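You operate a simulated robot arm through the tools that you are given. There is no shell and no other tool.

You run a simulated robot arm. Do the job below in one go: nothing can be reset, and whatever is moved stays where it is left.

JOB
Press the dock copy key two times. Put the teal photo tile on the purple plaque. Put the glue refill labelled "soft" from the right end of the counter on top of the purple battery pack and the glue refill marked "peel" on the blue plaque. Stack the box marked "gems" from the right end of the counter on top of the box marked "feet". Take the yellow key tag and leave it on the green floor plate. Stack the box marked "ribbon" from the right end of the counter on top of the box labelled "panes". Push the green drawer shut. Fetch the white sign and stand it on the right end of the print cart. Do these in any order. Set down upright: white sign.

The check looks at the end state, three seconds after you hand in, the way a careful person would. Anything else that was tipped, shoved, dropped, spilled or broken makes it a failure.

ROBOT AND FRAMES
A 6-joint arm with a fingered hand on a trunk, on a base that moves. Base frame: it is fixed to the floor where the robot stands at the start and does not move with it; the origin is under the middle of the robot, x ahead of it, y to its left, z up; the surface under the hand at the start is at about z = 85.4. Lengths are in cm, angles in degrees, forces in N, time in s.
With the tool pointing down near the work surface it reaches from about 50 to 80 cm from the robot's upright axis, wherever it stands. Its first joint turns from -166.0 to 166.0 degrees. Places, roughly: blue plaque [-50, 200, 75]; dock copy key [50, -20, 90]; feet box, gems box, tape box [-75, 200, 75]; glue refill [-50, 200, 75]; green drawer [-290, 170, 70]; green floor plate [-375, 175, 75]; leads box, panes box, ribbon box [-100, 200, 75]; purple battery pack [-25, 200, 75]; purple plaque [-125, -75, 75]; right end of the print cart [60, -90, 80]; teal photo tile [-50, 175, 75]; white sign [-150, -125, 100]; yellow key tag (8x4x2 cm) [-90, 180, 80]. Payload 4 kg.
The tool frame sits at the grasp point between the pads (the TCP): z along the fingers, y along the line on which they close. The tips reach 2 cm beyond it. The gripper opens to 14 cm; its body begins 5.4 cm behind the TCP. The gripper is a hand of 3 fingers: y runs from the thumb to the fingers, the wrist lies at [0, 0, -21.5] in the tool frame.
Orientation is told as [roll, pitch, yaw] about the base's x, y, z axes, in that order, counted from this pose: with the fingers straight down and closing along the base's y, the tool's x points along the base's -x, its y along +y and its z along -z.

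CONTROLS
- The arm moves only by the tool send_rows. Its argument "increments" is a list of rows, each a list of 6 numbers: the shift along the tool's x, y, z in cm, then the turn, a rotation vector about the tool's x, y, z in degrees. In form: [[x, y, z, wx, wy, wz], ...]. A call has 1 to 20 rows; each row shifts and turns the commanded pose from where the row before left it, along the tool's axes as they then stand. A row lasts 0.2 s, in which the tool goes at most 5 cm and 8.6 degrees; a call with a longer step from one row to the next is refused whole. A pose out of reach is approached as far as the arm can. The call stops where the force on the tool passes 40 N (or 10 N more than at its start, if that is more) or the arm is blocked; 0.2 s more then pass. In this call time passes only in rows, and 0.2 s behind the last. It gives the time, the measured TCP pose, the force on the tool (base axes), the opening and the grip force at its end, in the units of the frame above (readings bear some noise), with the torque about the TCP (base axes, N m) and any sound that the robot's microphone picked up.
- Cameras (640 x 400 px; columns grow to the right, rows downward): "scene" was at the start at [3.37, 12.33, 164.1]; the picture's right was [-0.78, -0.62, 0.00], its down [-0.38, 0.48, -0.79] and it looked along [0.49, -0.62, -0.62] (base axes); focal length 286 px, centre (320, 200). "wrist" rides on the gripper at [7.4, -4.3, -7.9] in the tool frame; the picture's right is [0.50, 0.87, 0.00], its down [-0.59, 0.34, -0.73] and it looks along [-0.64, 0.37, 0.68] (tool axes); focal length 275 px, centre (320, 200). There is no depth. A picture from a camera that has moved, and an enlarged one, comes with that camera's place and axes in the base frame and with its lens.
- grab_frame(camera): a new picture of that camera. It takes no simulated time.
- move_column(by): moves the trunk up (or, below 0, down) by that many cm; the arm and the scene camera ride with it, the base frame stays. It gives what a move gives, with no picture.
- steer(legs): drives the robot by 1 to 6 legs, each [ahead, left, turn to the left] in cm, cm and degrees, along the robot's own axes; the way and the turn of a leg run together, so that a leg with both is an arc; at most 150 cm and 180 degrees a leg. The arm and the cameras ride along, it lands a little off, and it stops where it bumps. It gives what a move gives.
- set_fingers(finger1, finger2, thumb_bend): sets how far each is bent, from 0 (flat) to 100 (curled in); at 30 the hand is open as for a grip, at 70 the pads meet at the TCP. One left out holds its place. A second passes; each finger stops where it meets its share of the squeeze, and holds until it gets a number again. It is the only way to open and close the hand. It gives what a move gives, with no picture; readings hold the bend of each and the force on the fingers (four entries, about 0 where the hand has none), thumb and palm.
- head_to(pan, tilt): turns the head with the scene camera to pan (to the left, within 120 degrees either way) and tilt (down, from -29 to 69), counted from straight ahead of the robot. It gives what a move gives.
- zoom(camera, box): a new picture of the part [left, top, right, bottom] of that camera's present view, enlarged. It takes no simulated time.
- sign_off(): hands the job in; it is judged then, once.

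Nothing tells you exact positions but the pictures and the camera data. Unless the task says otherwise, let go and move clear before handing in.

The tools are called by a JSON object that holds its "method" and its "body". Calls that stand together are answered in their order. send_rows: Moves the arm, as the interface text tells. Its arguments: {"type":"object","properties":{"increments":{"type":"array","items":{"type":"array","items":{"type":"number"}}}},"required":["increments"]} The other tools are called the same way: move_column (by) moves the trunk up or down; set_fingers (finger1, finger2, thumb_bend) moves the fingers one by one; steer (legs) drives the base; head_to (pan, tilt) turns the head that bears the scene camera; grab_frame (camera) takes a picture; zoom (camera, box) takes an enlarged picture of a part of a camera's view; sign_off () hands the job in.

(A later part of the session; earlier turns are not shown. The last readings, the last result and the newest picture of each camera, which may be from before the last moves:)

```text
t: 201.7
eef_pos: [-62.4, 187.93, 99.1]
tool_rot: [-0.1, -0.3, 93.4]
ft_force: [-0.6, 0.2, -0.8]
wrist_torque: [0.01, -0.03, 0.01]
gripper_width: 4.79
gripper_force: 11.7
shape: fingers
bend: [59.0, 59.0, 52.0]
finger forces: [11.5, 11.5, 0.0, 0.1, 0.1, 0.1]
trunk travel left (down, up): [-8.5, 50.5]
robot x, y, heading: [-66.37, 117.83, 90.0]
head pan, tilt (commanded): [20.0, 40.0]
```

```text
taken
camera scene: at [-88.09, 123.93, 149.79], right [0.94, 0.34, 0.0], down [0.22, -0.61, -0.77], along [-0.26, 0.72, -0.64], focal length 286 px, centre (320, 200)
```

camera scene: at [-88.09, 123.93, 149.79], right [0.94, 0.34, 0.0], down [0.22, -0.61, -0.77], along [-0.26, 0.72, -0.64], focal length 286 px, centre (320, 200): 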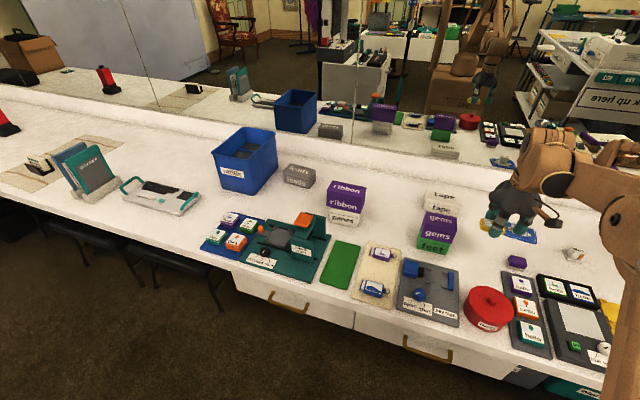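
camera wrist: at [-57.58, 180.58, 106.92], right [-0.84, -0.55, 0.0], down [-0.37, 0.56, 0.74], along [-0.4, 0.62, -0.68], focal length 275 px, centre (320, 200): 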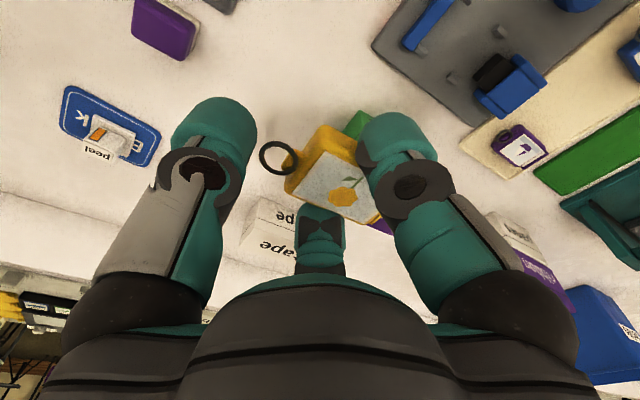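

The tag is securely held. Now I survey the floor to the left/behind to plan the route to the counter's left end.

{"method": "head_to", "body": {"pan": 60, "tilt": 20}}

{"method": "grab_frame", "body": {"camera": "scene"}}

{"method": "head_to", "body": {"pan": 100, "tilt": 30}}

{"method": "grab_frame", "body": {"camera": "scene"}}

{"method": "head_to", "body": {"pan": 120, "tilt": 30}}

{"method": "grab_frame", "body": {"camera": "scene"}}

```text
t: 202.8
eef_pos: [-62.3, 187.85, 99.06]
tool_rot: [0.1, -0.4, 93.4]
ft_force: [0.0, -1.0, -0.6]
wrist_torque: [-0.01, -0.01, 0.01]
gripper_width: 4.76
gripper_force: 11.2
shape: fingers
bend: [59.0, 59.0, 52.0]
finger forces: [11.5, 11.6, 0.0, 0.0, 0.1, 0.1]
trunk travel left (down, up): [-8.5, 50.5]
robot x, y, heading: [-66.48, 117.61, 89.9]
head pan, tilt (commanded): [60.0, 20.0]
```

```text
taken
camera scene: at [-93.27, 120.62, 152.93], right [0.5, 0.86, 0.0], down [0.3, -0.17, -0.94], along [-0.81, 0.47, -0.34], focal length 286 px, centre (320, 200)
```

scene: 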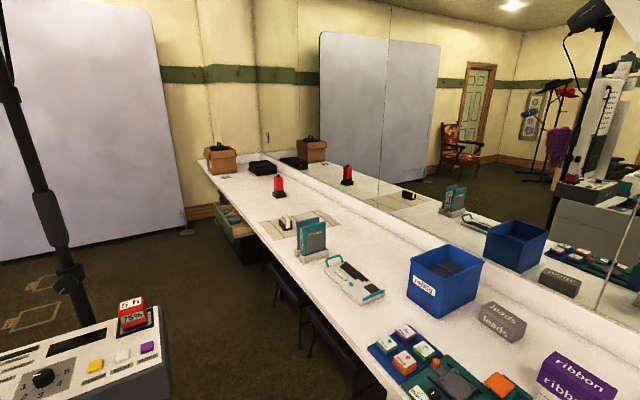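

```text
t: 203.9
eef_pos: [-62.13, 187.89, 99.07]
tool_rot: [0.0, -0.2, 93.3]
ft_force: [-0.7, 0.4, -0.6]
wrist_torque: [0.03, 0.0, 0.02]
gripper_width: 4.77
gripper_force: 11.8
shape: fingers
bend: [59.0, 59.0, 52.0]
finger forces: [11.5, 11.5, 0.0, 0.0, 0.0, 0.0]
trunk travel left (down, up): [-8.5, 50.5]
robot x, y, heading: [-66.08, 118.12, 89.5]
head pan, tilt (commanded): [100.0, 30.0]
```

```text
taken
camera scene: at [-94.14, 114.4, 151.33], right [-0.17, 0.99, 0.0], down [0.49, 0.08, -0.87], along [-0.85, -0.15, -0.5], focal length 286 px, centre (320, 200)
```

scene: 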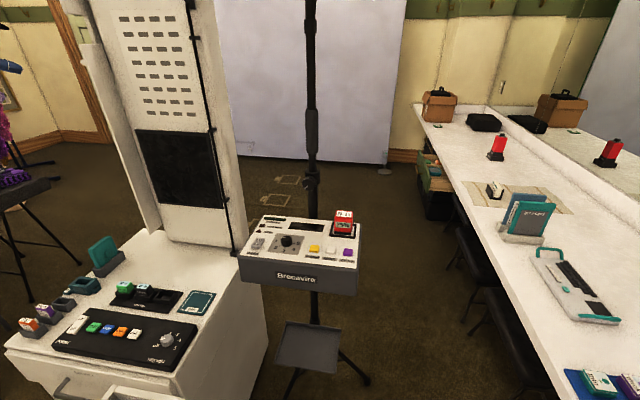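

```text
t: 204.7
eef_pos: [-62.26, 187.89, 99.02]
tool_rot: [0.0, -0.4, 93.3]
ft_force: [-0.7, 1.3, -0.1]
wrist_torque: [-0.02, 0.01, 0.01]
gripper_width: 4.79
gripper_force: 11.5
shape: fingers
bend: [59.0, 59.0, 52.0]
finger forces: [11.5, 11.6, 0.0, 0.0, 0.0, 0.0]
trunk travel left (down, up): [-8.5, 50.5]
robot x, y, heading: [-66.32, 117.94, 89.6]
head pan, tilt (commanded): [120.0, 30.0]
```

```text
taken
camera scene: at [-93.08, 111.44, 151.33], right [-0.5, 0.87, 0.0], down [0.43, 0.25, -0.87], along [-0.75, -0.43, -0.5], focal length 286 px, centre (320, 200)
```

scene: 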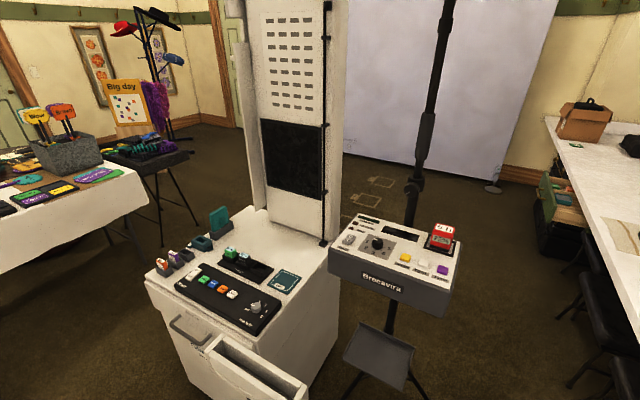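

Route: back away, around the south of the white cabinet and console, then along to the far-left counter. First I retract the arm high and close.

{"method": "send_rows", "body": {"increments": [[0, 0, -3, 0, 0, 0], [0, 0, -4, 0, 0, 0], [0, 0, -4, 0, 0, 0], [2, 0.1, -3, 0, 0, 0], [3.5, 0.2, -2, 0, 0, 0], [3.5, 0.2, 0, 0, 0, 0], [3.5, 0.2, 0, 0, 0, 0], [3.0, 0.2, 0, 0, 0, 0]]}}

{"method": "steer", "body": {"legs": [[-75, -13, 0], [-75, -13, 0]]}}

{"method": "head_to", "body": {"pan": 90, "tilt": 35}}

{"method": "grab_frame", "body": {"camera": "scene"}}

```text
t: 206.5
eef_pos: [-62.42, 172.14, 114.97]
tool_rot: [0.0, -0.3, 93.4]
ft_force: [-0.1, 0.0, -0.1]
wrist_torque: [0.02, 0.03, 0.0]
gripper_width: 4.77
gripper_force: 11.4
shape: fingers
bend: [59.0, 59.0, 52.0]
finger forces: [11.4, 11.4, 0.0, 0.0, 0.0, 0.0]
trunk travel left (down, up): [-8.5, 50.5]
robot x, y, heading: [-65.96, 117.74, 89.6]
head pan, tilt (commanded): [120.0, 30.0]
```

```text
t: 214.4
eef_pos: [-35.93, 21.82, 114.98]
tool_rot: [0.0, -0.2, 93.6]
ft_force: [0.0, 0.2, -0.2]
wrist_torque: [-0.01, 0.0, 0.0]
gripper_width: 4.78
gripper_force: 11.7
shape: fingers
bend: [59.0, 59.0, 52.0]
finger forces: [11.5, 11.4, 0.0, 0.0, 0.0, 0.0]
trunk travel left (down, up): [-8.5, 50.5]
robot x, y, heading: [-39.34, -32.48, 90.1]
head pan, tilt (commanded): [120.0, 30.0]
```

```text
t: 215.3
eef_pos: [-36.03, 21.91, 114.98]
tool_rot: [0.0, -0.4, 93.7]
ft_force: [0.6, -0.5, -1.1]
wrist_torque: [0.03, -0.01, 0.01]
gripper_width: 4.78
gripper_force: 11.5
shape: fingers
bend: [59.0, 59.0, 52.0]
finger forces: [11.5, 11.3, 0.0, 0.0, 0.0, 0.1]
trunk travel left (down, up): [-8.5, 50.5]
robot x, y, heading: [-39.76, -32.94, 90.1]
head pan, tilt (commanded): [90.0, 35.0]
```

```text
taken
camera scene: at [-67.3, -34.57, 150.55], right [0.0, 1.0, 0.0], down [0.57, 0.0, -0.82], along [-0.82, 0.0, -0.57], focal length 286 px, centre (320, 200)
```

scene: 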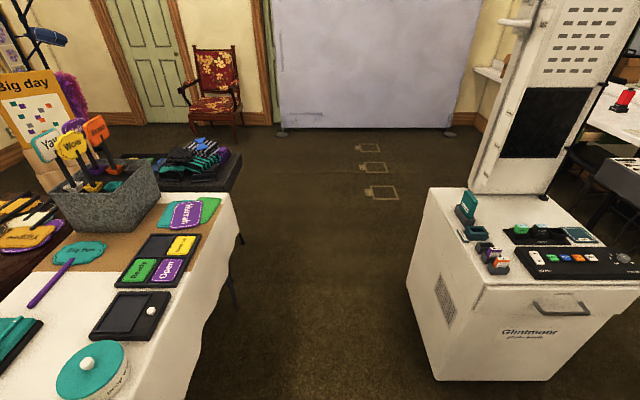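

The corridor is clear. I turn to face -x and drive through.

{"method": "steer", "body": {"legs": [[0, 0, 90], [100, -4, 0], [95, 0, 0]]}}

{"method": "head_to", "body": {"pan": -50, "tilt": 25}}

{"method": "grab_frame", "body": {"camera": "scene"}}

{"method": "head_to", "body": {"pan": -90, "tilt": 25}}

{"method": "grab_frame", "body": {"camera": "scene"}}

```text
t: 228.9
eef_pos: [-289.04, -26.44, 114.97]
tool_rot: [0.0, -0.4, -176.5]
ft_force: [1.2, -0.6, -0.5]
wrist_torque: [0.06, 0.01, 0.0]
gripper_width: 4.76
gripper_force: 11.0
shape: fingers
bend: [59.0, 59.0, 52.0]
finger forces: [11.2, 11.2, 0.0, 0.1, 0.0, 0.0]
trunk travel left (down, up): [-8.5, 50.5]
robot x, y, heading: [-234.46, -30.16, 179.7]
head pan, tilt (commanded): [90.0, 35.0]
```

```text
t: 231.1
eef_pos: [-288.93, -26.37, 114.85]
tool_rot: [-0.1, -0.3, -176.6]
ft_force: [0.1, 0.4, -0.4]
wrist_torque: [0.02, 0.02, 0.04]
gripper_width: 4.75
gripper_force: 10.9
shape: fingers
bend: [59.0, 59.0, 52.0]
finger forces: [11.2, 11.3, 0.0, 0.0, 0.0, 0.0]
trunk travel left (down, up): [-8.5, 50.5]
robot x, y, heading: [-234.59, -29.94, 179.9]
head pan, tilt (commanded): [-50.0, 25.0]
```

```text
taken
camera scene: at [-238.45, -41.85, 152.13], right [0.77, 0.64, 0.0], down [0.27, -0.32, -0.91], along [-0.58, 0.69, -0.42], focal length 286 px, centre (320, 200)
```

scene: 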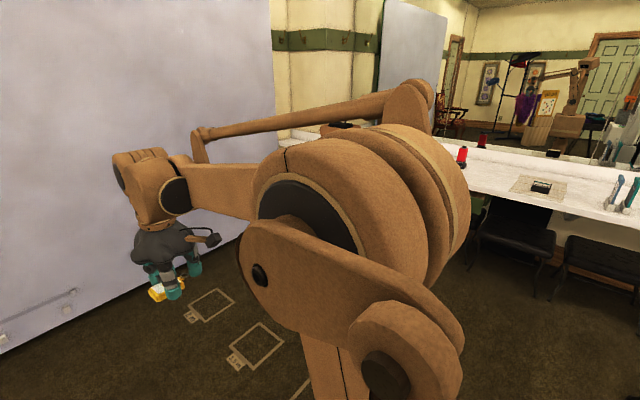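

```text
t: 232.2
eef_pos: [-289.02, -26.36, 114.94]
tool_rot: [0.0, -0.3, -176.6]
ft_force: [-0.3, -0.2, -0.3]
wrist_torque: [0.0, -0.01, 0.02]
gripper_width: 4.74
gripper_force: 10.9
shape: fingers
bend: [59.0, 59.0, 52.0]
finger forces: [11.3, 11.3, 0.1, 0.0, 0.1, 0.0]
trunk travel left (down, up): [-8.5, 50.5]
robot x, y, heading: [-234.54, -29.83, 180.0]
head pan, tilt (commanded): [-90.0, 25.0]
```

```text
taken
camera scene: at [-232.53, -39.7, 152.13], right [1.0, 0.0, 0.0], down [0.0, -0.42, -0.91], along [0.0, 0.91, -0.42], focal length 286 px, centre (320, 200)
```

scene: 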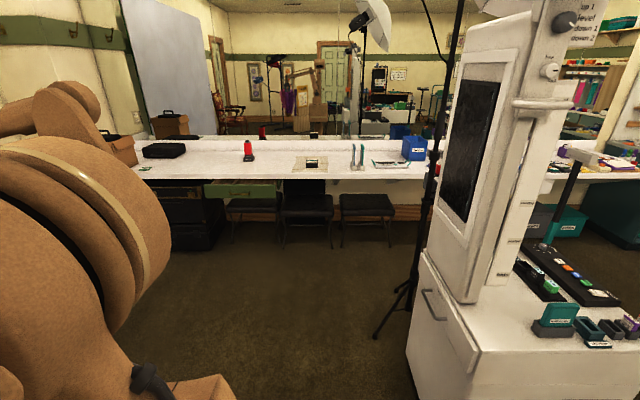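

{"method": "steer", "body": {"legs": [[0, 0, -90], [60, 40, 0], [55, 10, 0]]}}

{"method": "head_to", "body": {"pan": 0, "tilt": 40}}

{"method": "grab_frame", "body": {"camera": "scene"}}

{"method": "head_to", "body": {"pan": 45, "tilt": 30}}

{"method": "grab_frame", "body": {"camera": "scene"}}

```text
t: 242.8
eef_pos: [-281.3, 139.87, 114.91]
tool_rot: [-0.1, -0.2, 94.2]
ft_force: [-0.1, 1.0, 0.4]
wrist_torque: [0.01, -0.01, 0.0]
gripper_width: 4.7
gripper_force: 11.0
shape: fingers
bend: [60.0, 60.0, 52.0]
finger forces: [11.0, 11.1, 0.1, 0.1, 0.0, 0.0]
trunk travel left (down, up): [-8.5, 50.5]
robot x, y, heading: [-284.1, 85.3, 90.5]
head pan, tilt (commanded): [-90.0, 25.0]
```

```text
t: 244.4
eef_pos: [-281.22, 139.75, 115.0]
tool_rot: [0.0, -0.4, 94.2]
ft_force: [0.5, -0.1, -0.3]
wrist_torque: [0.01, 0.01, 0.0]
gripper_width: 4.74
gripper_force: 10.7
shape: fingers
bend: [60.0, 60.0, 52.0]
finger forces: [11.1, 11.0, 0.1, 0.0, 0.1, 0.0]
trunk travel left (down, up): [-8.5, 50.5]
robot x, y, heading: [-283.99, 85.44, 90.5]
head pan, tilt (commanded): [0.0, 40.0]
```

```text
taken
camera scene: at [-303.31, 91.76, 149.8], right [1.0, 0.01, 0.0], down [0.01, -0.64, -0.77], along [-0.01, 0.77, -0.64], focal length 286 px, centre (320, 200)
```

scene: 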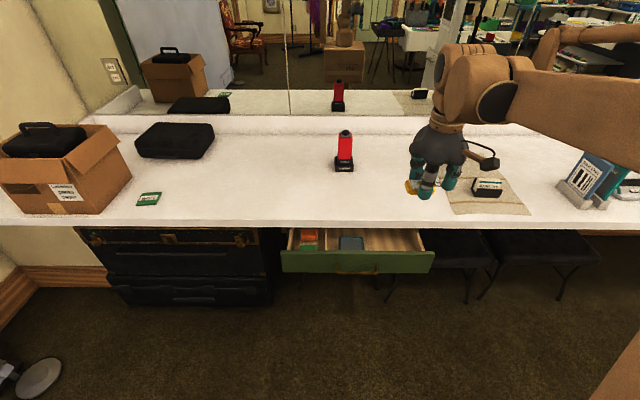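

```text
t: 245.6
eef_pos: [-281.19, 139.85, 114.98]
tool_rot: [0.1, -0.3, 94.1]
ft_force: [0.0, -0.2, -0.6]
wrist_torque: [0.01, -0.02, 0.02]
gripper_width: 4.74
gripper_force: 11.4
shape: fingers
bend: [60.0, 60.0, 52.0]
finger forces: [11.0, 11.1, 0.0, 0.0, 0.0, 0.0]
trunk travel left (down, up): [-8.5, 50.5]
robot x, y, heading: [-284.21, 85.21, 90.8]
head pan, tilt (commanded): [45.0, 30.0]
```

```text
taken
camera scene: at [-309.68, 89.58, 151.33], right [0.7, 0.71, 0.0], down [0.36, -0.35, -0.87], along [-0.62, 0.61, -0.5], focal length 286 px, centre (320, 200)
```

scene: 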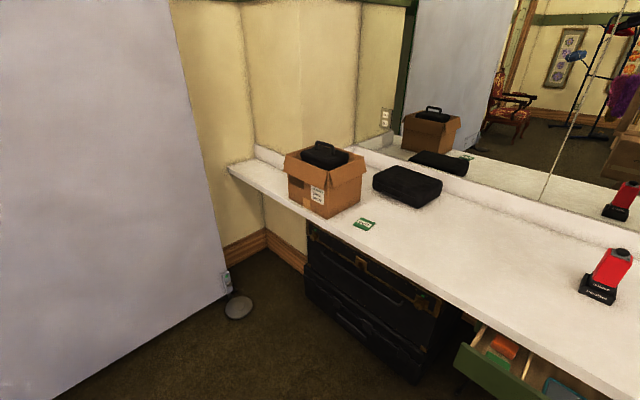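

I see the open green drawer right here (x≈-317…-263) and a small green plate near the cardboard box. I zoom on the plate.

{"method": "zoom", "body": {"camera": "scene", "box": [340, 200, 400, 240]}}

{"method": "head_to", "body": {"pan": 0, "tilt": 40}}

{"method": "zoom", "body": {"camera": "scene", "box": [120, 170, 200, 220]}}

{"method": "zoom", "body": {"camera": "scene", "box": [260, 210, 460, 310]}}

```text
10.00 times, centred on (370, 220) of scene
camera zoom: at [-309.68, 89.58, 151.33], right [0.7, 0.71, 0.0], down [0.36, -0.35, -0.87], along [-0.62, 0.61, -0.5], focal length 2864 px, centre (-180, 0)
```

zoom: 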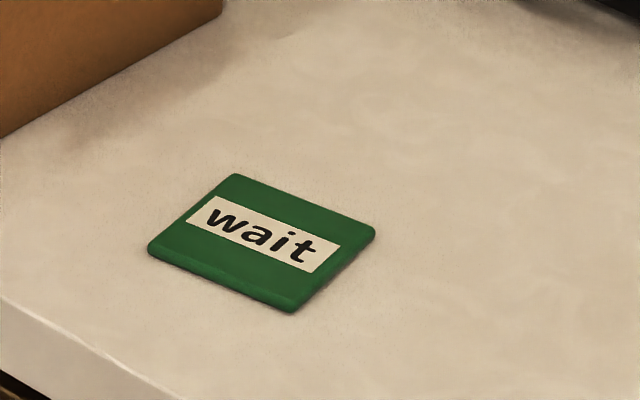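

```text
t: 246.7
eef_pos: [-281.22, 139.83, 114.99]
tool_rot: [0.0, -0.2, 94.1]
ft_force: [0.0, -0.7, -0.3]
wrist_torque: [-0.01, 0.03, -0.02]
gripper_width: 4.7
gripper_force: 10.8
shape: fingers
bend: [60.0, 60.0, 52.0]
finger forces: [11.0, 11.0, 0.1, 0.0, 0.1, 0.0]
trunk travel left (down, up): [-8.5, 50.5]
robot x, y, heading: [-284.3, 85.63, 90.4]
head pan, tilt (commanded): [0.0, 40.0]
```

```text
8.00 times, centred on (160, 195) of scene
camera zoom: at [-303.32, 91.76, 149.8], right [1.0, 0.01, 0.0], down [0.01, -0.64, -0.77], along [-0.01, 0.77, -0.64], focal length 2291 px, centre (1600, 240)
```

zoom: 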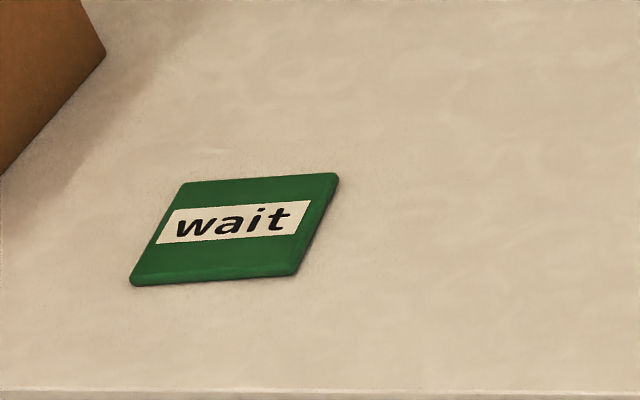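

```text
3.20 times, centred on (360, 260) of scene
camera zoom: at [-303.32, 91.76, 149.8], right [1.0, 0.01, 0.0], down [0.01, -0.64, -0.77], along [-0.01, 0.77, -0.64], focal length 916 px, centre (192, 8)
```

zoom: 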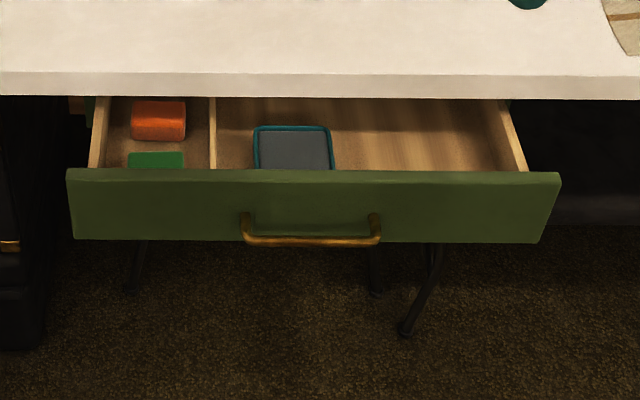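

The plate ("wait") is at about (-370.3, 177.1). I drive left and closer to it.

{"method": "steer", "body": {"legs": [[0, 64, -0.5], [29, 0, 0]]}}

{"method": "head_to", "body": {"pan": 10, "tilt": 50}}

{"method": "grab_frame", "body": {"camera": "scene"}}

{"method": "grab_frame", "body": {"camera": "wrist"}}

```text
t: 251.9
eef_pos: [-344.06, 169.08, 114.93]
tool_rot: [0.0, -0.2, 93.1]
ft_force: [0.4, 0.2, -0.8]
wrist_torque: [0.04, -0.01, 0.0]
gripper_width: 4.71
gripper_force: 10.7
shape: fingers
bend: [60.0, 60.0, 52.0]
finger forces: [11.1, 11.2, 0.1, 0.0, 0.0, 0.0]
trunk travel left (down, up): [-8.5, 50.5]
robot x, y, heading: [-348.09, 114.57, 89.6]
head pan, tilt (commanded): [0.0, 40.0]
```

```text
t: 252.6
eef_pos: [-343.96, 169.09, 114.95]
tool_rot: [0.0, -0.3, 93.1]
ft_force: [-0.8, 0.1, -0.3]
wrist_torque: [0.0, -0.02, 0.03]
gripper_width: 4.74
gripper_force: 10.8
shape: fingers
bend: [60.0, 60.0, 52.0]
finger forces: [11.0, 11.1, 0.0, 0.0, 0.0, 0.1]
trunk travel left (down, up): [-8.5, 50.5]
robot x, y, heading: [-348.3, 114.46, 89.4]
head pan, tilt (commanded): [10.0, 50.0]
```

```text
taken
camera scene: at [-368.28, 120.37, 148.38], right [0.99, 0.17, 0.0], down [0.13, -0.76, -0.64], along [-0.11, 0.63, -0.77], focal length 286 px, centre (320, 200)
```

scene: 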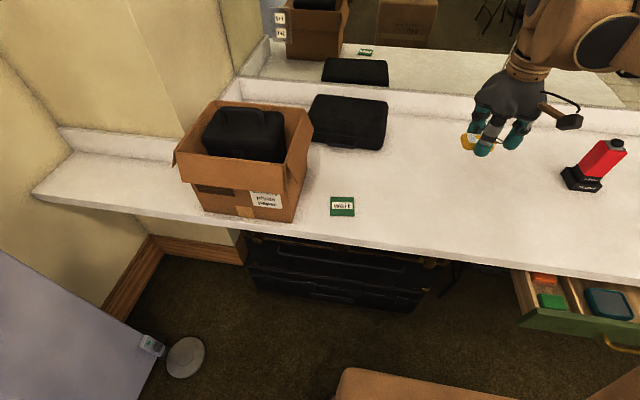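

```text
taken
camera wrist: at [-339.35, 161.7, 122.76], right [-0.84, -0.55, 0.0], down [-0.37, 0.56, 0.74], along [-0.4, 0.62, -0.68], focal length 275 px, centre (320, 200)
```

wrist: 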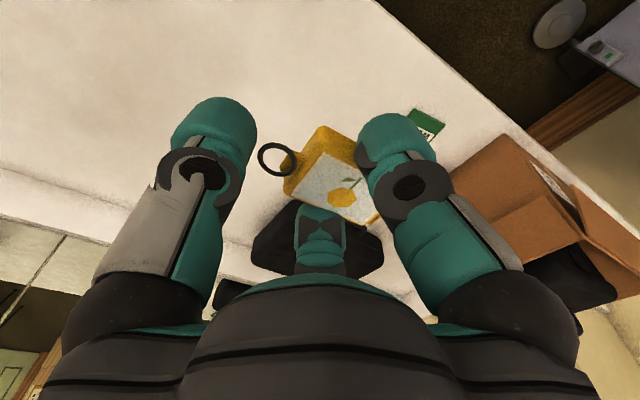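

{"method": "send_rows", "body": {"increments": [[-1.18, 3.1, 1.0, 0, 0, 0], [-1.18, 3.1, 1.5, 0, 0, 0], [-1.18, 3.1, 2.5, 0, 0, 0], [-1.18, 3.1, 3, 0, 0, 0], [-1.18, 3.1, 3, 0, 0, 0], [-1.18, 3.1, 3, 0, 0, 0], [-1.18, 3.1, 3, 0, 0, 0], [-1.2, 3.1, 3, 0, 0, 0]]}}

{"method": "grab_frame", "body": {"camera": "wrist"}}

{"method": "zoom", "body": {"camera": "scene", "box": [280, 120, 420, 240]}}

```text
t: 254.4
eef_pos: [-369.39, 177.12, 95.04]
tool_rot: [-0.1, -0.1, 93.1]
ft_force: [-0.2, 0.5, -0.5]
wrist_torque: [-0.01, 0.02, 0.01]
gripper_width: 4.72
gripper_force: 11.2
shape: fingers
bend: [60.0, 60.0, 52.0]
finger forces: [11.0, 11.0, 0.1, 0.1, 0.1, 0.0]
trunk travel left (down, up): [-8.5, 50.5]
robot x, y, heading: [-347.86, 114.22, 89.7]
head pan, tilt (commanded): [10.0, 50.0]
```

```text
taken
camera wrist: at [-364.75, 169.75, 102.79], right [-0.84, -0.55, 0.0], down [-0.37, 0.57, 0.74], along [-0.4, 0.62, -0.68], focal length 275 px, centre (320, 200)
```

wrist: 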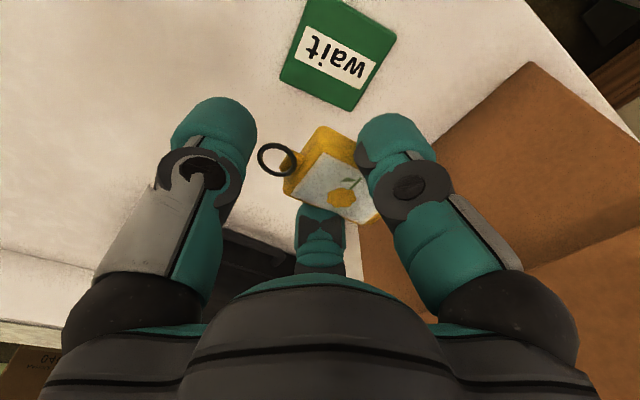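

```text
3.33 times, centred on (350, 180) of scene
camera zoom: at [-368.36, 120.43, 148.36], right [0.99, 0.17, 0.0], down [0.13, -0.76, -0.64], along [-0.11, 0.63, -0.77], focal length 955 px, centre (220, 267)
```

zoom: 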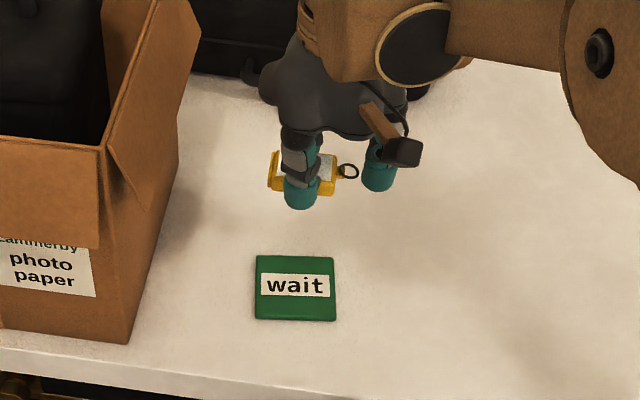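

{"method": "send_rows", "body": {"increments": [[0.56, 0.2, 3, 0, 0, 0], [0, 0, 3.5, 0, 0, 0], [0, 0, 3.5, 0, 0, 0], [0, 0, 2, 0, 0, 0]]}}

{"method": "grab_frame", "body": {"camera": "wrist"}}

{"method": "zoom", "body": {"camera": "scene", "box": [310, 160, 390, 230]}}

```text
t: 255.4
eef_pos: [-369.52, 176.38, 83.01]
tool_rot: [0.0, -0.3, 93.1]
ft_force: [0.1, 0.0, -0.8]
wrist_torque: [-0.01, -0.03, 0.01]
gripper_width: 4.73
gripper_force: 10.8
shape: fingers
bend: [60.0, 60.0, 52.0]
finger forces: [11.0, 11.0, 0.0, 0.0, 0.0, 0.0]
trunk travel left (down, up): [-8.5, 50.5]
robot x, y, heading: [-348.41, 114.49, 89.7]
head pan, tilt (commanded): [10.0, 50.0]
```

```text
taken
camera wrist: at [-364.81, 169.13, 90.76], right [-0.84, -0.55, 0.0], down [-0.37, 0.56, 0.74], along [-0.4, 0.62, -0.68], focal length 275 px, centre (320, 200)
```

wrist: 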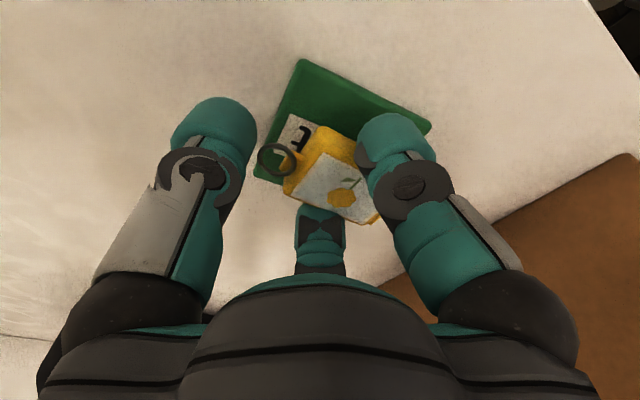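

```text
5.71 times, centred on (350, 195) of scene
camera zoom: at [-368.32, 120.39, 148.37], right [0.99, 0.17, 0.0], down [0.13, -0.76, -0.64], along [-0.11, 0.63, -0.77], focal length 1636 px, centre (149, 229)
```

zoom: 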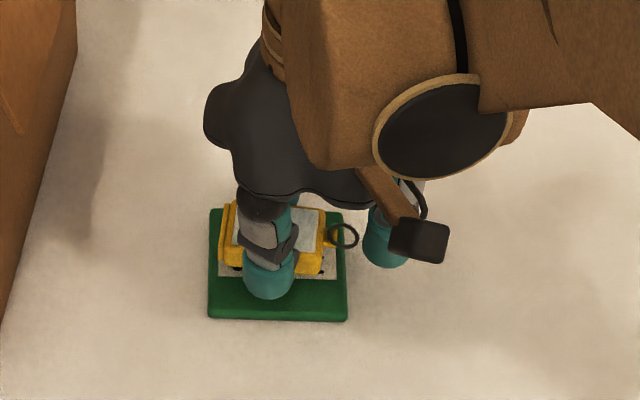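

{"method": "send_rows", "body": {"increments": [[-0.65, 0, 0.5, 0, 0, 0], [0, 0, 0.4, 0, 0, 0]]}}

{"method": "send_rows", "body": {"increments": [[0, 0, 0.3, 0, 0, 0]]}}

```text
t: 256.0
eef_pos: [-369.69, 177.15, 82.11]
tool_rot: [0.0, -0.3, 93.1]
ft_force: [-0.3, -0.9, -0.5]
wrist_torque: [0.02, 0.0, 0.0]
gripper_width: 4.74
gripper_force: 11.5
shape: fingers
bend: [60.0, 60.0, 52.0]
finger forces: [11.0, 11.1, 0.0, 0.0, 0.0, 0.1]
trunk travel left (down, up): [-8.5, 50.5]
robot x, y, heading: [-347.72, 114.58, 89.5]
head pan, tilt (commanded): [10.0, 50.0]
```

```text
t: 256.4
eef_pos: [-369.31, 177.25, 81.72]
tool_rot: [0.0, -0.3, 93.1]
ft_force: [0.3, -0.3, -1.1]
wrist_torque: [0.01, -0.02, 0.01]
gripper_width: 4.68
gripper_force: 11.1
shape: fingers
bend: [60.0, 60.0, 52.0]
finger forces: [11.0, 11.0, 0.0, 0.1, 0.0, 0.1]
trunk travel left (down, up): [-8.5, 50.5]
robot x, y, heading: [-347.86, 114.5, 89.7]
head pan, tilt (commanded): [10.0, 50.0]
```

{"method": "send_rows", "body": {"increments": [[0, 0, 0.25, 0, 0, 0]]}}

```text
t: 256.8
eef_pos: [-369.55, 177.21, 81.59]
tool_rot: [0.0, -0.3, 93.1]
ft_force: [0.1, 0.2, -0.7]
wrist_torque: [0.0, 0.02, 0.0]
gripper_width: 4.72
gripper_force: 10.8
shape: fingers
bend: [60.0, 60.0, 52.0]
finger forces: [11.0, 11.0, 0.1, 0.1, 0.1, 0.0]
trunk travel left (down, up): [-8.5, 50.5]
robot x, y, heading: [-347.9, 114.5, 89.6]
head pan, tilt (commanded): [10.0, 50.0]
```

{"method": "send_rows", "body": {"increments": [[0, 0, 0.2, 0, 0, 0]]}}

```text
t: 257.2
eef_pos: [-369.57, 177.09, 81.41]
tool_rot: [0.1, -0.4, 93.1]
ft_force: [0.3, 0.1, 9.6]
wrist_torque: [0.03, 0.13, -0.04]
gripper_width: 4.7
gripper_force: 12.8
shape: fingers
bend: [60.0, 60.0, 52.0]
finger forces: [12.6, 13.3, 0.0, 0.0, 0.0, 0.0]
trunk travel left (down, up): [-8.5, 50.5]
robot x, y, heading: [-348.1, 114.58, 90.0]
head pan, tilt (commanded): [10.0, 50.0]
```

{"method": "send_rows", "body": {"increments": [[0, 0, -0.12, 0, 0, 0]]}}

{"method": "set_fingers", "body": {"finger1": 54, "finger2": 54}}

{"method": "zoom", "body": {"camera": "wrist", "box": [180, 40, 460, 240]}}

{"method": "send_rows", "body": {"increments": [[0, 0, -1, 0, 0, 0], [0, 0, -3, 0, 0, 0], [0, 0, -4, 0, 0, 0], [0, 0, -4, 0, 0, 0], [0, 0, -4, 0, 0, 0]]}}

{"method": "zoom", "body": {"camera": "scene", "box": [310, 160, 390, 230]}}

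```text
t: 257.6
eef_pos: [-369.62, 177.28, 81.36]
tool_rot: [0.0, -0.4, 93.0]
ft_force: [0.3, 0.5, 3.4]
wrist_torque: [-0.01, 0.07, 0.01]
gripper_width: 4.71
gripper_force: 12.3
shape: fingers
bend: [60.0, 60.0, 52.0]
finger forces: [12.0, 12.2, 0.1, 0.0, 0.0, 0.0]
trunk travel left (down, up): [-8.5, 50.5]
robot x, y, heading: [-347.86, 114.54, 89.6]
head pan, tilt (commanded): [10.0, 50.0]
```

```text
t: 258.6
eef_pos: [-369.55, 177.24, 81.47]
tool_rot: [0.0, -0.4, 93.1]
ft_force: [1.5, 0.6, 4.8]
wrist_torque: [-0.15, 0.03, -0.02]
gripper_width: 5.11
gripper_force: 3.0
shape: fingers
bend: [55.0, 54.0, 52.0]
finger forces: [4.8, 0.0, 0.0, 0.0, 0.0, 0.1]
trunk travel left (down, up): [-8.5, 50.5]
robot x, y, heading: [-347.81, 114.6, 89.8]
head pan, tilt (commanded): [10.0, 50.0]
```

```text
2.00 times, centred on (320, 140) of wrist
camera zoom: at [-364.86, 169.96, 89.29], right [-0.84, -0.55, 0.0], down [-0.37, 0.56, 0.74], along [-0.4, 0.62, -0.68], focal length 551 px, centre (320, 320)
```

zoom: 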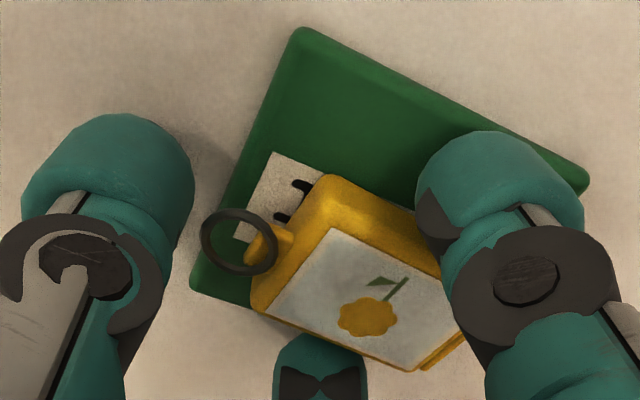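

```text
t: 259.8
eef_pos: [-369.57, 176.95, 97.75]
tool_rot: [0.0, -0.3, 93.1]
ft_force: [-0.8, 0.0, -0.3]
wrist_torque: [0.01, 0.0, 0.02]
gripper_width: 5.39
gripper_force: 0.1
shape: fingers
bend: [54.0, 54.0, 52.0]
finger forces: [0.0, 0.0, 0.0, 0.1, 0.1, 0.0]
trunk travel left (down, up): [-8.5, 50.5]
robot x, y, heading: [-347.54, 114.49, 89.8]
head pan, tilt (commanded): [10.0, 50.0]
```

```text
5.71 times, centred on (350, 195) of scene
camera zoom: at [-368.29, 120.33, 148.38], right [0.99, 0.17, 0.0], down [0.13, -0.76, -0.64], along [-0.11, 0.63, -0.77], focal length 1636 px, centre (149, 229)
```

zoom: 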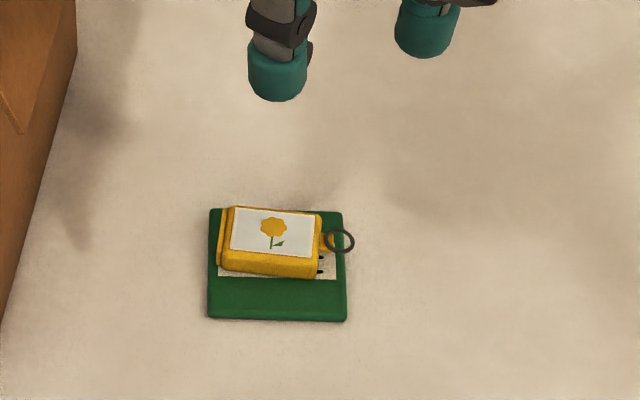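

The tag rests on the green plate. Next the green drawer: I retract, and drive back in front of it.

{"method": "send_rows", "body": {"increments": [[0, -2, -4, 0, 0, 0], [0, -4, -3, 0, 0, 0], [0.5, -4, -3, 0, 0, 0], [1.5, -4, -2, 0, 0, 0], [2.5, -4, -2, 0, 0, 0], [2.5, -4, 0, 0, 0, 0], [1.5, -3, 0, 0, 0, 0]]}}

{"method": "set_fingers", "body": {"finger1": 70, "finger2": 70, "thumb_bend": 70}}

{"method": "steer", "body": {"legs": [[-27, 0, 0.3], [0, -64, 0]]}}

{"method": "head_to", "body": {"pan": 0, "tilt": 45}}

{"method": "grab_frame", "body": {"camera": "scene"}}

```text
refused: row 3 steps farther than a row can; nothing moved
```

```text
t: 260.8
eef_pos: [-369.43, 177.2, 97.63]
tool_rot: [0.0, -0.2, 93.1]
ft_force: [0.0, 0.5, 0.3]
wrist_torque: [-0.02, -0.02, 0.04]
gripper_width: 0.44
gripper_force: 0.0
shape: fingers
bend: [69.0, 69.0, 69.0]
finger forces: [0.0, 0.0, 0.1, 0.1, 0.0, 0.0]
trunk travel left (down, up): [-8.5, 50.5]
robot x, y, heading: [-347.92, 114.9, 89.5]
head pan, tilt (commanded): [10.0, 50.0]
```

```text
t: 265.9
eef_pos: [-304.63, 149.88, 97.62]
tool_rot: [0.0, -0.3, 93.1]
ft_force: [-0.3, 0.4, 0.7]
wrist_torque: [0.0, 0.03, -0.01]
gripper_width: 0.44
gripper_force: 0.0
shape: fingers
bend: [69.0, 69.0, 70.0]
finger forces: [0.0, 0.1, 0.0, 0.0, 0.1, 0.1]
trunk travel left (down, up): [-8.5, 50.5]
robot x, y, heading: [-283.28, 86.92, 89.6]
head pan, tilt (commanded): [10.0, 50.0]
```

```text
t: 266.6
eef_pos: [-304.66, 149.86, 97.67]
tool_rot: [0.0, -0.3, 93.0]
ft_force: [0.1, -0.3, 0.1]
wrist_torque: [-0.01, 0.03, 0.01]
gripper_width: 0.44
gripper_force: 0.0
shape: fingers
bend: [69.0, 69.0, 70.0]
finger forces: [0.1, 0.0, 0.0, 0.0, 0.1, 0.1]
trunk travel left (down, up): [-8.5, 50.5]
robot x, y, heading: [-283.45, 87.06, 89.6]
head pan, tilt (commanded): [0.0, 45.0]
```

```text
taken
camera scene: at [-302.15, 93.6, 149.06], right [1.0, -0.01, 0.0], down [0.0, -0.71, -0.71], along [0.0, 0.71, -0.71], focal length 286 px, centre (320, 200)
```

scene: 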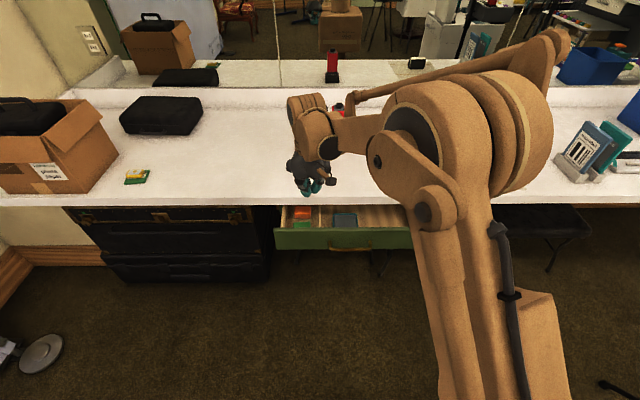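

The rows were refused, but nothing was in the way. I back off slightly, then tilt the closed hand toward horizontal so it can push the drawer front from below the counter edge.

{"method": "steer", "body": {"legs": [[-12, 0, 0.4]]}}

{"method": "send_rows", "body": {"increments": [[-3, 0, 0, 0, -8.5, 0], [0, 0, 0, 0, -8.5, 0], [0, 0, 0, 0, -8.5, 0], [0, 0, 0, 0, -8.5, 0], [0, 0, 0, 0, -8.5, 0], [0, 0, 0, 0, -8.5, 0], [0, 0, 0, 0, -8.5, 0], [0, 0, 0, 0, -8.5, 0]]}}

{"method": "grab_frame", "body": {"camera": "scene"}}

```text
t: 267.9
eef_pos: [-305.06, 137.67, 97.69]
tool_rot: [0.0, -0.3, 93.4]
ft_force: [0.3, -0.2, 0.7]
wrist_torque: [0.04, 0.02, 0.03]
gripper_width: 0.41
gripper_force: 0.1
shape: fingers
bend: [69.0, 69.0, 70.0]
finger forces: [0.0, 0.1, 0.1, 0.0, 0.1, 0.1]
trunk travel left (down, up): [-8.5, 50.5]
robot x, y, heading: [-283.47, 75.44, 90.0]
head pan, tilt (commanded): [0.0, 45.0]
```

```text
t: 269.7
eef_pos: [-305.28, 140.72, 97.56]
tool_rot: [0.1, -68.5, 93.4]
ft_force: [-0.1, 1.1, -0.6]
wrist_torque: [0.0, 0.01, 0.0]
gripper_width: 0.43
gripper_force: 0.1
shape: fingers
bend: [69.0, 69.0, 70.0]
finger forces: [0.0, 0.1, 0.0, 0.1, 0.0, 0.1]
trunk travel left (down, up): [-8.5, 50.5]
robot x, y, heading: [-282.94, 75.52, 90.0]
head pan, tilt (commanded): [0.0, 45.0]
```

```text
taken
camera scene: at [-302.25, 81.59, 149.06], right [1.0, 0.0, 0.0], down [0.0, -0.71, -0.71], along [0.0, 0.71, -0.71], focal length 286 px, centre (320, 200)
```

scene: 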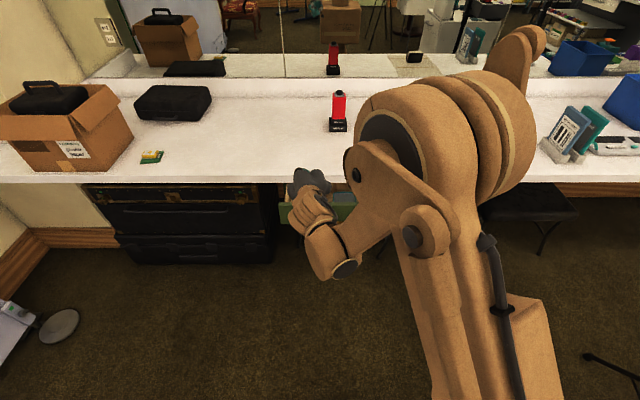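

{"method": "send_rows", "body": {"increments": [[3.95, 0, 1.58, 0, 0, 0], [3.95, 0, 1.58, 0, 0, 0], [3.95, 0, 1.58, 0, 0, 0], [3.95, 0, 1.58, 0, 0, 0]]}}

{"method": "send_rows", "body": {"increments": [[3.95, 0, 1.58, 0, 0, 0], [3.95, 0, 1.58, 0, 0, 0], [3.95, 0, 1.58, 0, 0, 0]]}}

{"method": "grab_frame", "body": {"camera": "wrist"}}

{"method": "zoom", "body": {"camera": "scene", "box": [220, 140, 480, 300]}}

```text
t: 270.7
eef_pos: [-307.18, 143.95, 82.6]
tool_rot: [0.0, -68.2, 93.4]
ft_force: [-0.8, 0.1, 0.4]
wrist_torque: [-0.06, 0.01, -0.02]
gripper_width: 0.42
gripper_force: 0.1
shape: fingers
bend: [69.0, 69.0, 70.0]
finger forces: [0.0, 0.1, 0.0, 0.0, 0.0, 0.0]
out of reach, approached as far as the arm can: row 3, 4
trunk travel left (down, up): [-8.5, 50.5]
robot x, y, heading: [-283.41, 75.28, 90.1]
head pan, tilt (commanded): [0.0, 45.0]
```

```text
t: 271.5
eef_pos: [-308.29, 146.55, 71.83]
tool_rot: [0.1, -68.3, 93.3]
ft_force: [-0.8, -0.2, 0.0]
wrist_torque: [0.0, 0.01, -0.02]
gripper_width: 0.41
gripper_force: 0.1
shape: fingers
bend: [69.0, 69.0, 70.0]
finger forces: [0.0, 0.1, 0.0, 0.0, 0.0, 0.0]
out of reach, approached as far as the arm can: row 1, 2, 3
trunk travel left (down, up): [-8.5, 50.5]
robot x, y, heading: [-283.07, 75.11, 89.9]
head pan, tilt (commanded): [0.0, 45.0]
```

```text
taken
camera wrist: at [-303.36, 136.62, 67.82], right [-0.85, -0.24, -0.46], down [-0.31, -0.48, 0.82], along [-0.42, 0.84, 0.34], focal length 275 px, centre (320, 200)
```

wrist: 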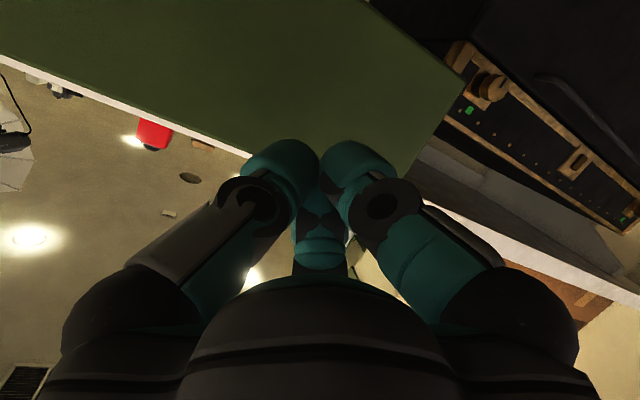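

```text
2.46 times, centred on (350, 220) of scene
camera zoom: at [-302.22, 81.53, 149.07], right [1.0, 0.0, 0.0], down [0.0, -0.71, -0.71], along [0.0, 0.71, -0.71], focal length 705 px, centre (246, 151)
```

zoom: 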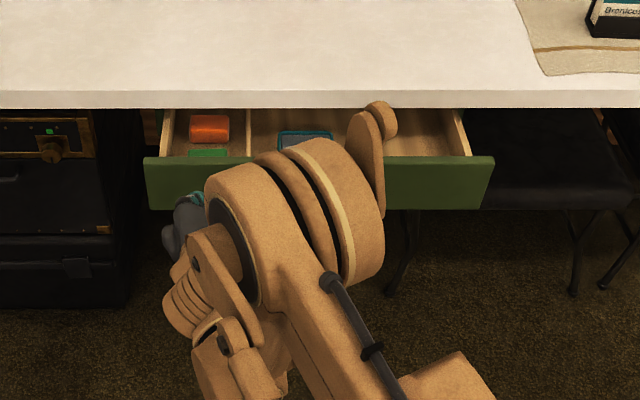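

{"method": "move_column", "body": {"by": -8}}

{"method": "grab_frame", "body": {"camera": "wrist"}}

{"method": "head_to", "body": {"pan": 20, "tilt": 45}}

{"method": "grab_frame", "body": {"camera": "scene"}}

```text
t: 272.6
eef_pos: [-308.2, 146.54, 63.87]
tool_rot: [0.1, -68.2, 93.4]
ft_force: [0.4, 0.1, 0.5]
wrist_torque: [-0.02, 0.0, 0.02]
gripper_width: 0.41
gripper_force: 0.1
shape: fingers
bend: [69.0, 69.0, 70.0]
finger forces: [0.1, 0.1, 0.0, 0.0, 0.0, 0.1]
trunk travel left (down, up): [-0.5, 58.5]
robot x, y, heading: [-283.11, 75.35, 89.8]
head pan, tilt (commanded): [0.0, 45.0]
```

```text
taken
camera wrist: at [-303.37, 136.62, 59.85], right [-0.85, -0.24, -0.46], down [-0.31, -0.48, 0.82], along [-0.42, 0.84, 0.34], focal length 275 px, centre (320, 200)
```

wrist: 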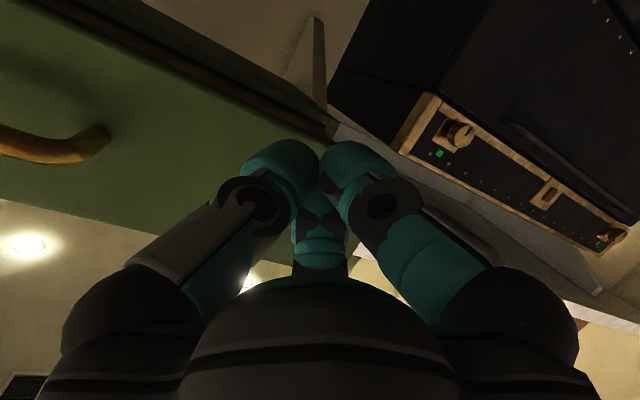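

```text
t: 273.5
eef_pos: [-308.19, 146.54, 63.81]
tool_rot: [0.0, -68.1, 93.4]
ft_force: [-0.4, -0.8, 0.4]
wrist_torque: [0.03, 0.01, 0.0]
gripper_width: 0.46
gripper_force: 0.1
shape: fingers
bend: [69.0, 69.0, 70.0]
finger forces: [0.0, 0.0, 0.1, 0.0, 0.0, 0.0]
trunk travel left (down, up): [-0.5, 58.5]
robot x, y, heading: [-283.2, 75.28, 89.8]
head pan, tilt (commanded): [20.0, 45.0]
```

```text
taken
camera scene: at [-305.01, 81.08, 141.07], right [0.94, 0.34, 0.0], down [0.24, -0.67, -0.71], along [-0.24, 0.66, -0.71], focal length 286 px, centre (320, 200)
```

scene: 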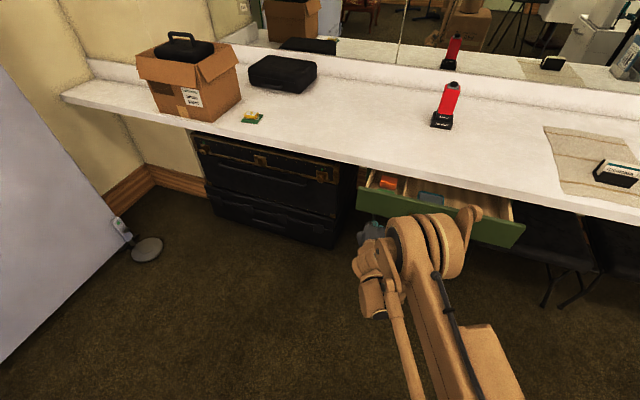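

I was aiming slightly too low and left; I shift up and right, then advance until contact.

{"method": "send_rows", "body": {"increments": [[-1.6, -1.65, -0.74, 0, 0, 0], [-1.6, -1.65, -0.74, 0, 0, 0]]}}

{"method": "grab_frame", "body": {"camera": "wrist"}}

{"method": "send_rows", "body": {"increments": [[-0.93, -0.15, 2.32, 0, 0, 0], [-0.93, -0.15, 2.32, 0, 0, 0]]}}

{"method": "grab_frame", "body": {"camera": "wrist"}}

```text
t: 274.1
eef_pos: [-305.22, 147.23, 67.53]
tool_rot: [0.0, -68.1, 93.4]
ft_force: [-1.3, -0.5, 0.5]
wrist_torque: [0.0, 0.02, 0.01]
gripper_width: 0.46
gripper_force: 0.0
shape: fingers
bend: [69.0, 69.0, 70.0]
finger forces: [0.0, 0.0, 0.0, 0.0, 0.0, 0.0]
out of reach, approached as far as the arm can: row 1, 2
trunk travel left (down, up): [-0.5, 58.5]
robot x, y, heading: [-283.1, 75.53, 89.6]
head pan, tilt (commanded): [20.0, 45.0]
```

```text
taken
camera wrist: at [-300.37, 137.29, 63.6], right [-0.85, -0.24, -0.46], down [-0.31, -0.48, 0.82], along [-0.42, 0.84, 0.34], focal length 275 px, centre (320, 200)
```

wrist: 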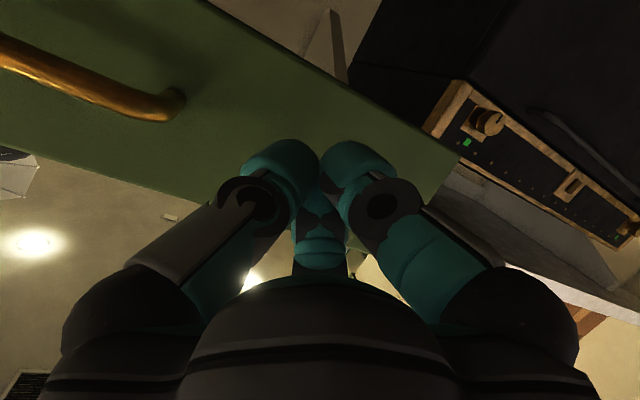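

```text
t: 274.7
eef_pos: [-305.26, 152.22, 67.59]
tool_rot: [0.1, -68.1, 93.4]
ft_force: [0.8, -0.1, 0.0]
wrist_torque: [0.01, 0.05, 0.02]
gripper_width: 0.47
gripper_force: 0.0
shape: fingers
bend: [69.0, 71.0, 70.0]
finger forces: [0.0, 0.0, 0.0, 0.1, 0.0, 0.0]
trunk travel left (down, up): [-0.5, 58.5]
robot x, y, heading: [-283.05, 74.79, 89.8]
head pan, tilt (commanded): [20.0, 45.0]
```

```text
taken
camera wrist: at [-300.42, 142.32, 63.59], right [-0.85, -0.24, -0.46], down [-0.31, -0.48, 0.82], along [-0.42, 0.84, 0.34], focal length 275 px, centre (320, 200)
```

wrist: 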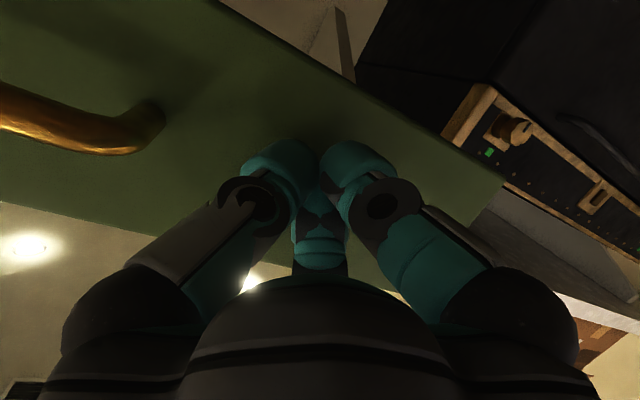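

{"method": "send_rows", "body": {"increments": [[-0.37, -0.06, 0.93, 0, 0, 0], [-0.37, -0.06, 0.93, 0, 0, 0], [-0.37, -0.06, 0.93, 0, 0, 0], [-0.37, -0.06, 0.93, 0, 0, 0]]}}

{"method": "zoom", "body": {"camera": "scene", "box": [300, 150, 560, 300]}}

```text
t: 275.7
eef_pos: [-305.34, 156.29, 67.5]
tool_rot: [0.1, -68.2, 93.3]
ft_force: [-0.3, -1.0, 0.2]
wrist_torque: [-0.01, 0.03, 0.01]
gripper_width: 0.45
gripper_force: 0.1
shape: fingers
bend: [69.0, 71.0, 70.0]
finger forces: [0.0, 0.1, 0.0, 0.1, 0.1, 0.1]
trunk travel left (down, up): [-0.5, 58.5]
robot x, y, heading: [-283.21, 75.15, 89.6]
head pan, tilt (commanded): [20.0, 45.0]
```

```text
2.46 times, centred on (430, 225) of scene
camera zoom: at [-305.01, 81.08, 141.07], right [0.94, 0.34, 0.0], down [0.24, -0.67, -0.71], along [-0.24, 0.66, -0.71], focal length 705 px, centre (49, 138)
```

zoom: 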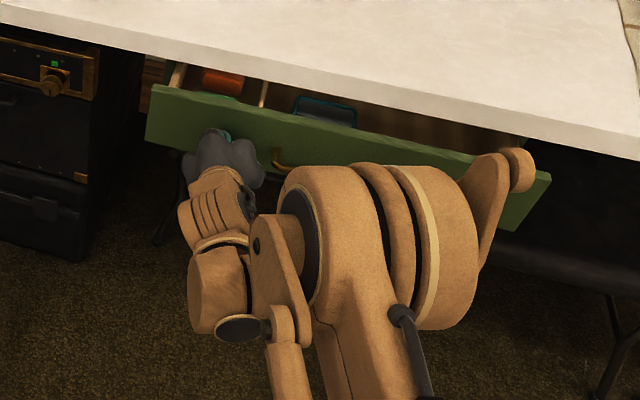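

{"method": "send_rows", "body": {"increments": [[-0.37, -0.06, 0.93, 0, 0, 0], [-0.37, -0.06, 0.93, 0, 0, 0], [-0.37, -0.06, 0.93, 0, 0, 0]]}}

{"method": "zoom", "body": {"camera": "scene", "box": [300, 150, 560, 300]}}

```text
t: 276.5
eef_pos: [-305.13, 158.88, 68.09]
tool_rot: [0.1, -68.0, 93.4]
ft_force: [-0.1, -1.9, -0.8]
wrist_torque: [0.0, -0.02, 0.02]
gripper_width: 0.42
gripper_force: 0.0
shape: fingers
bend: [69.0, 71.0, 70.0]
finger forces: [0.0, 0.0, 0.1, 0.0, 0.0, 0.1]
out of reach, approached as far as the arm can: row 3
trunk travel left (down, up): [-0.5, 58.5]
robot x, y, heading: [-283.07, 74.67, 90.0]
head pan, tilt (commanded): [20.0, 45.0]
```

```text
2.46 times, centred on (430, 225) of scene
camera zoom: at [-305.02, 81.08, 141.07], right [0.94, 0.34, 0.0], down [0.24, -0.67, -0.71], along [-0.24, 0.66, -0.71], focal length 705 px, centre (49, 138)
```

zoom: 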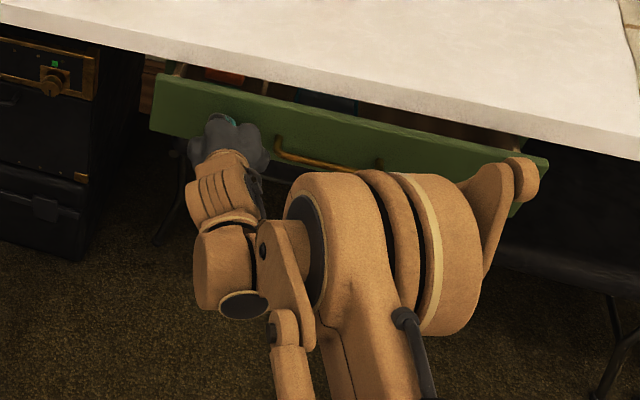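

The drawer is sliding in; the arm is at its reach limit, so I continue the push by driving forward in small steps.

{"method": "steer", "body": {"legs": [[3, 0, 0]]}}

{"method": "zoom", "body": {"camera": "scene", "box": [300, 150, 560, 300]}}

```text
t: 277.3
eef_pos: [-305.24, 162.05, 68.19]
tool_rot: [0.0, -68.1, 93.4]
ft_force: [-0.9, -0.4, 0.0]
wrist_torque: [0.0, 0.02, -0.01]
gripper_width: 0.46
gripper_force: 0.1
shape: fingers
bend: [69.0, 71.0, 70.0]
finger forces: [0.0, 0.0, 0.1, 0.1, 0.1, 0.0]
trunk travel left (down, up): [-0.5, 58.5]
robot x, y, heading: [-283.27, 78.57, 89.8]
head pan, tilt (commanded): [20.0, 45.0]
```

```text
2.46 times, centred on (430, 225) of scene
camera zoom: at [-305.01, 84.09, 141.07], right [0.94, 0.34, 0.0], down [0.24, -0.67, -0.71], along [-0.24, 0.66, -0.71], focal length 705 px, centre (49, 138)
```

zoom: 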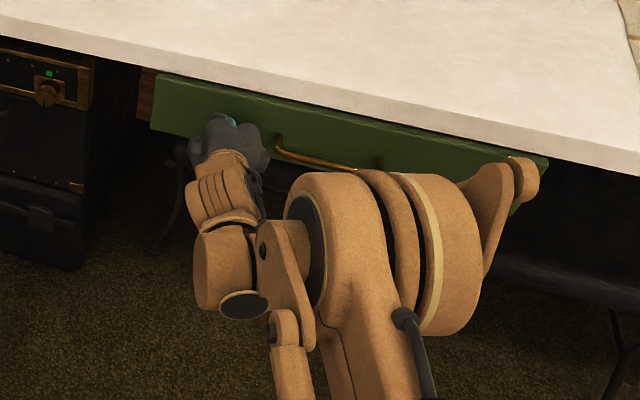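

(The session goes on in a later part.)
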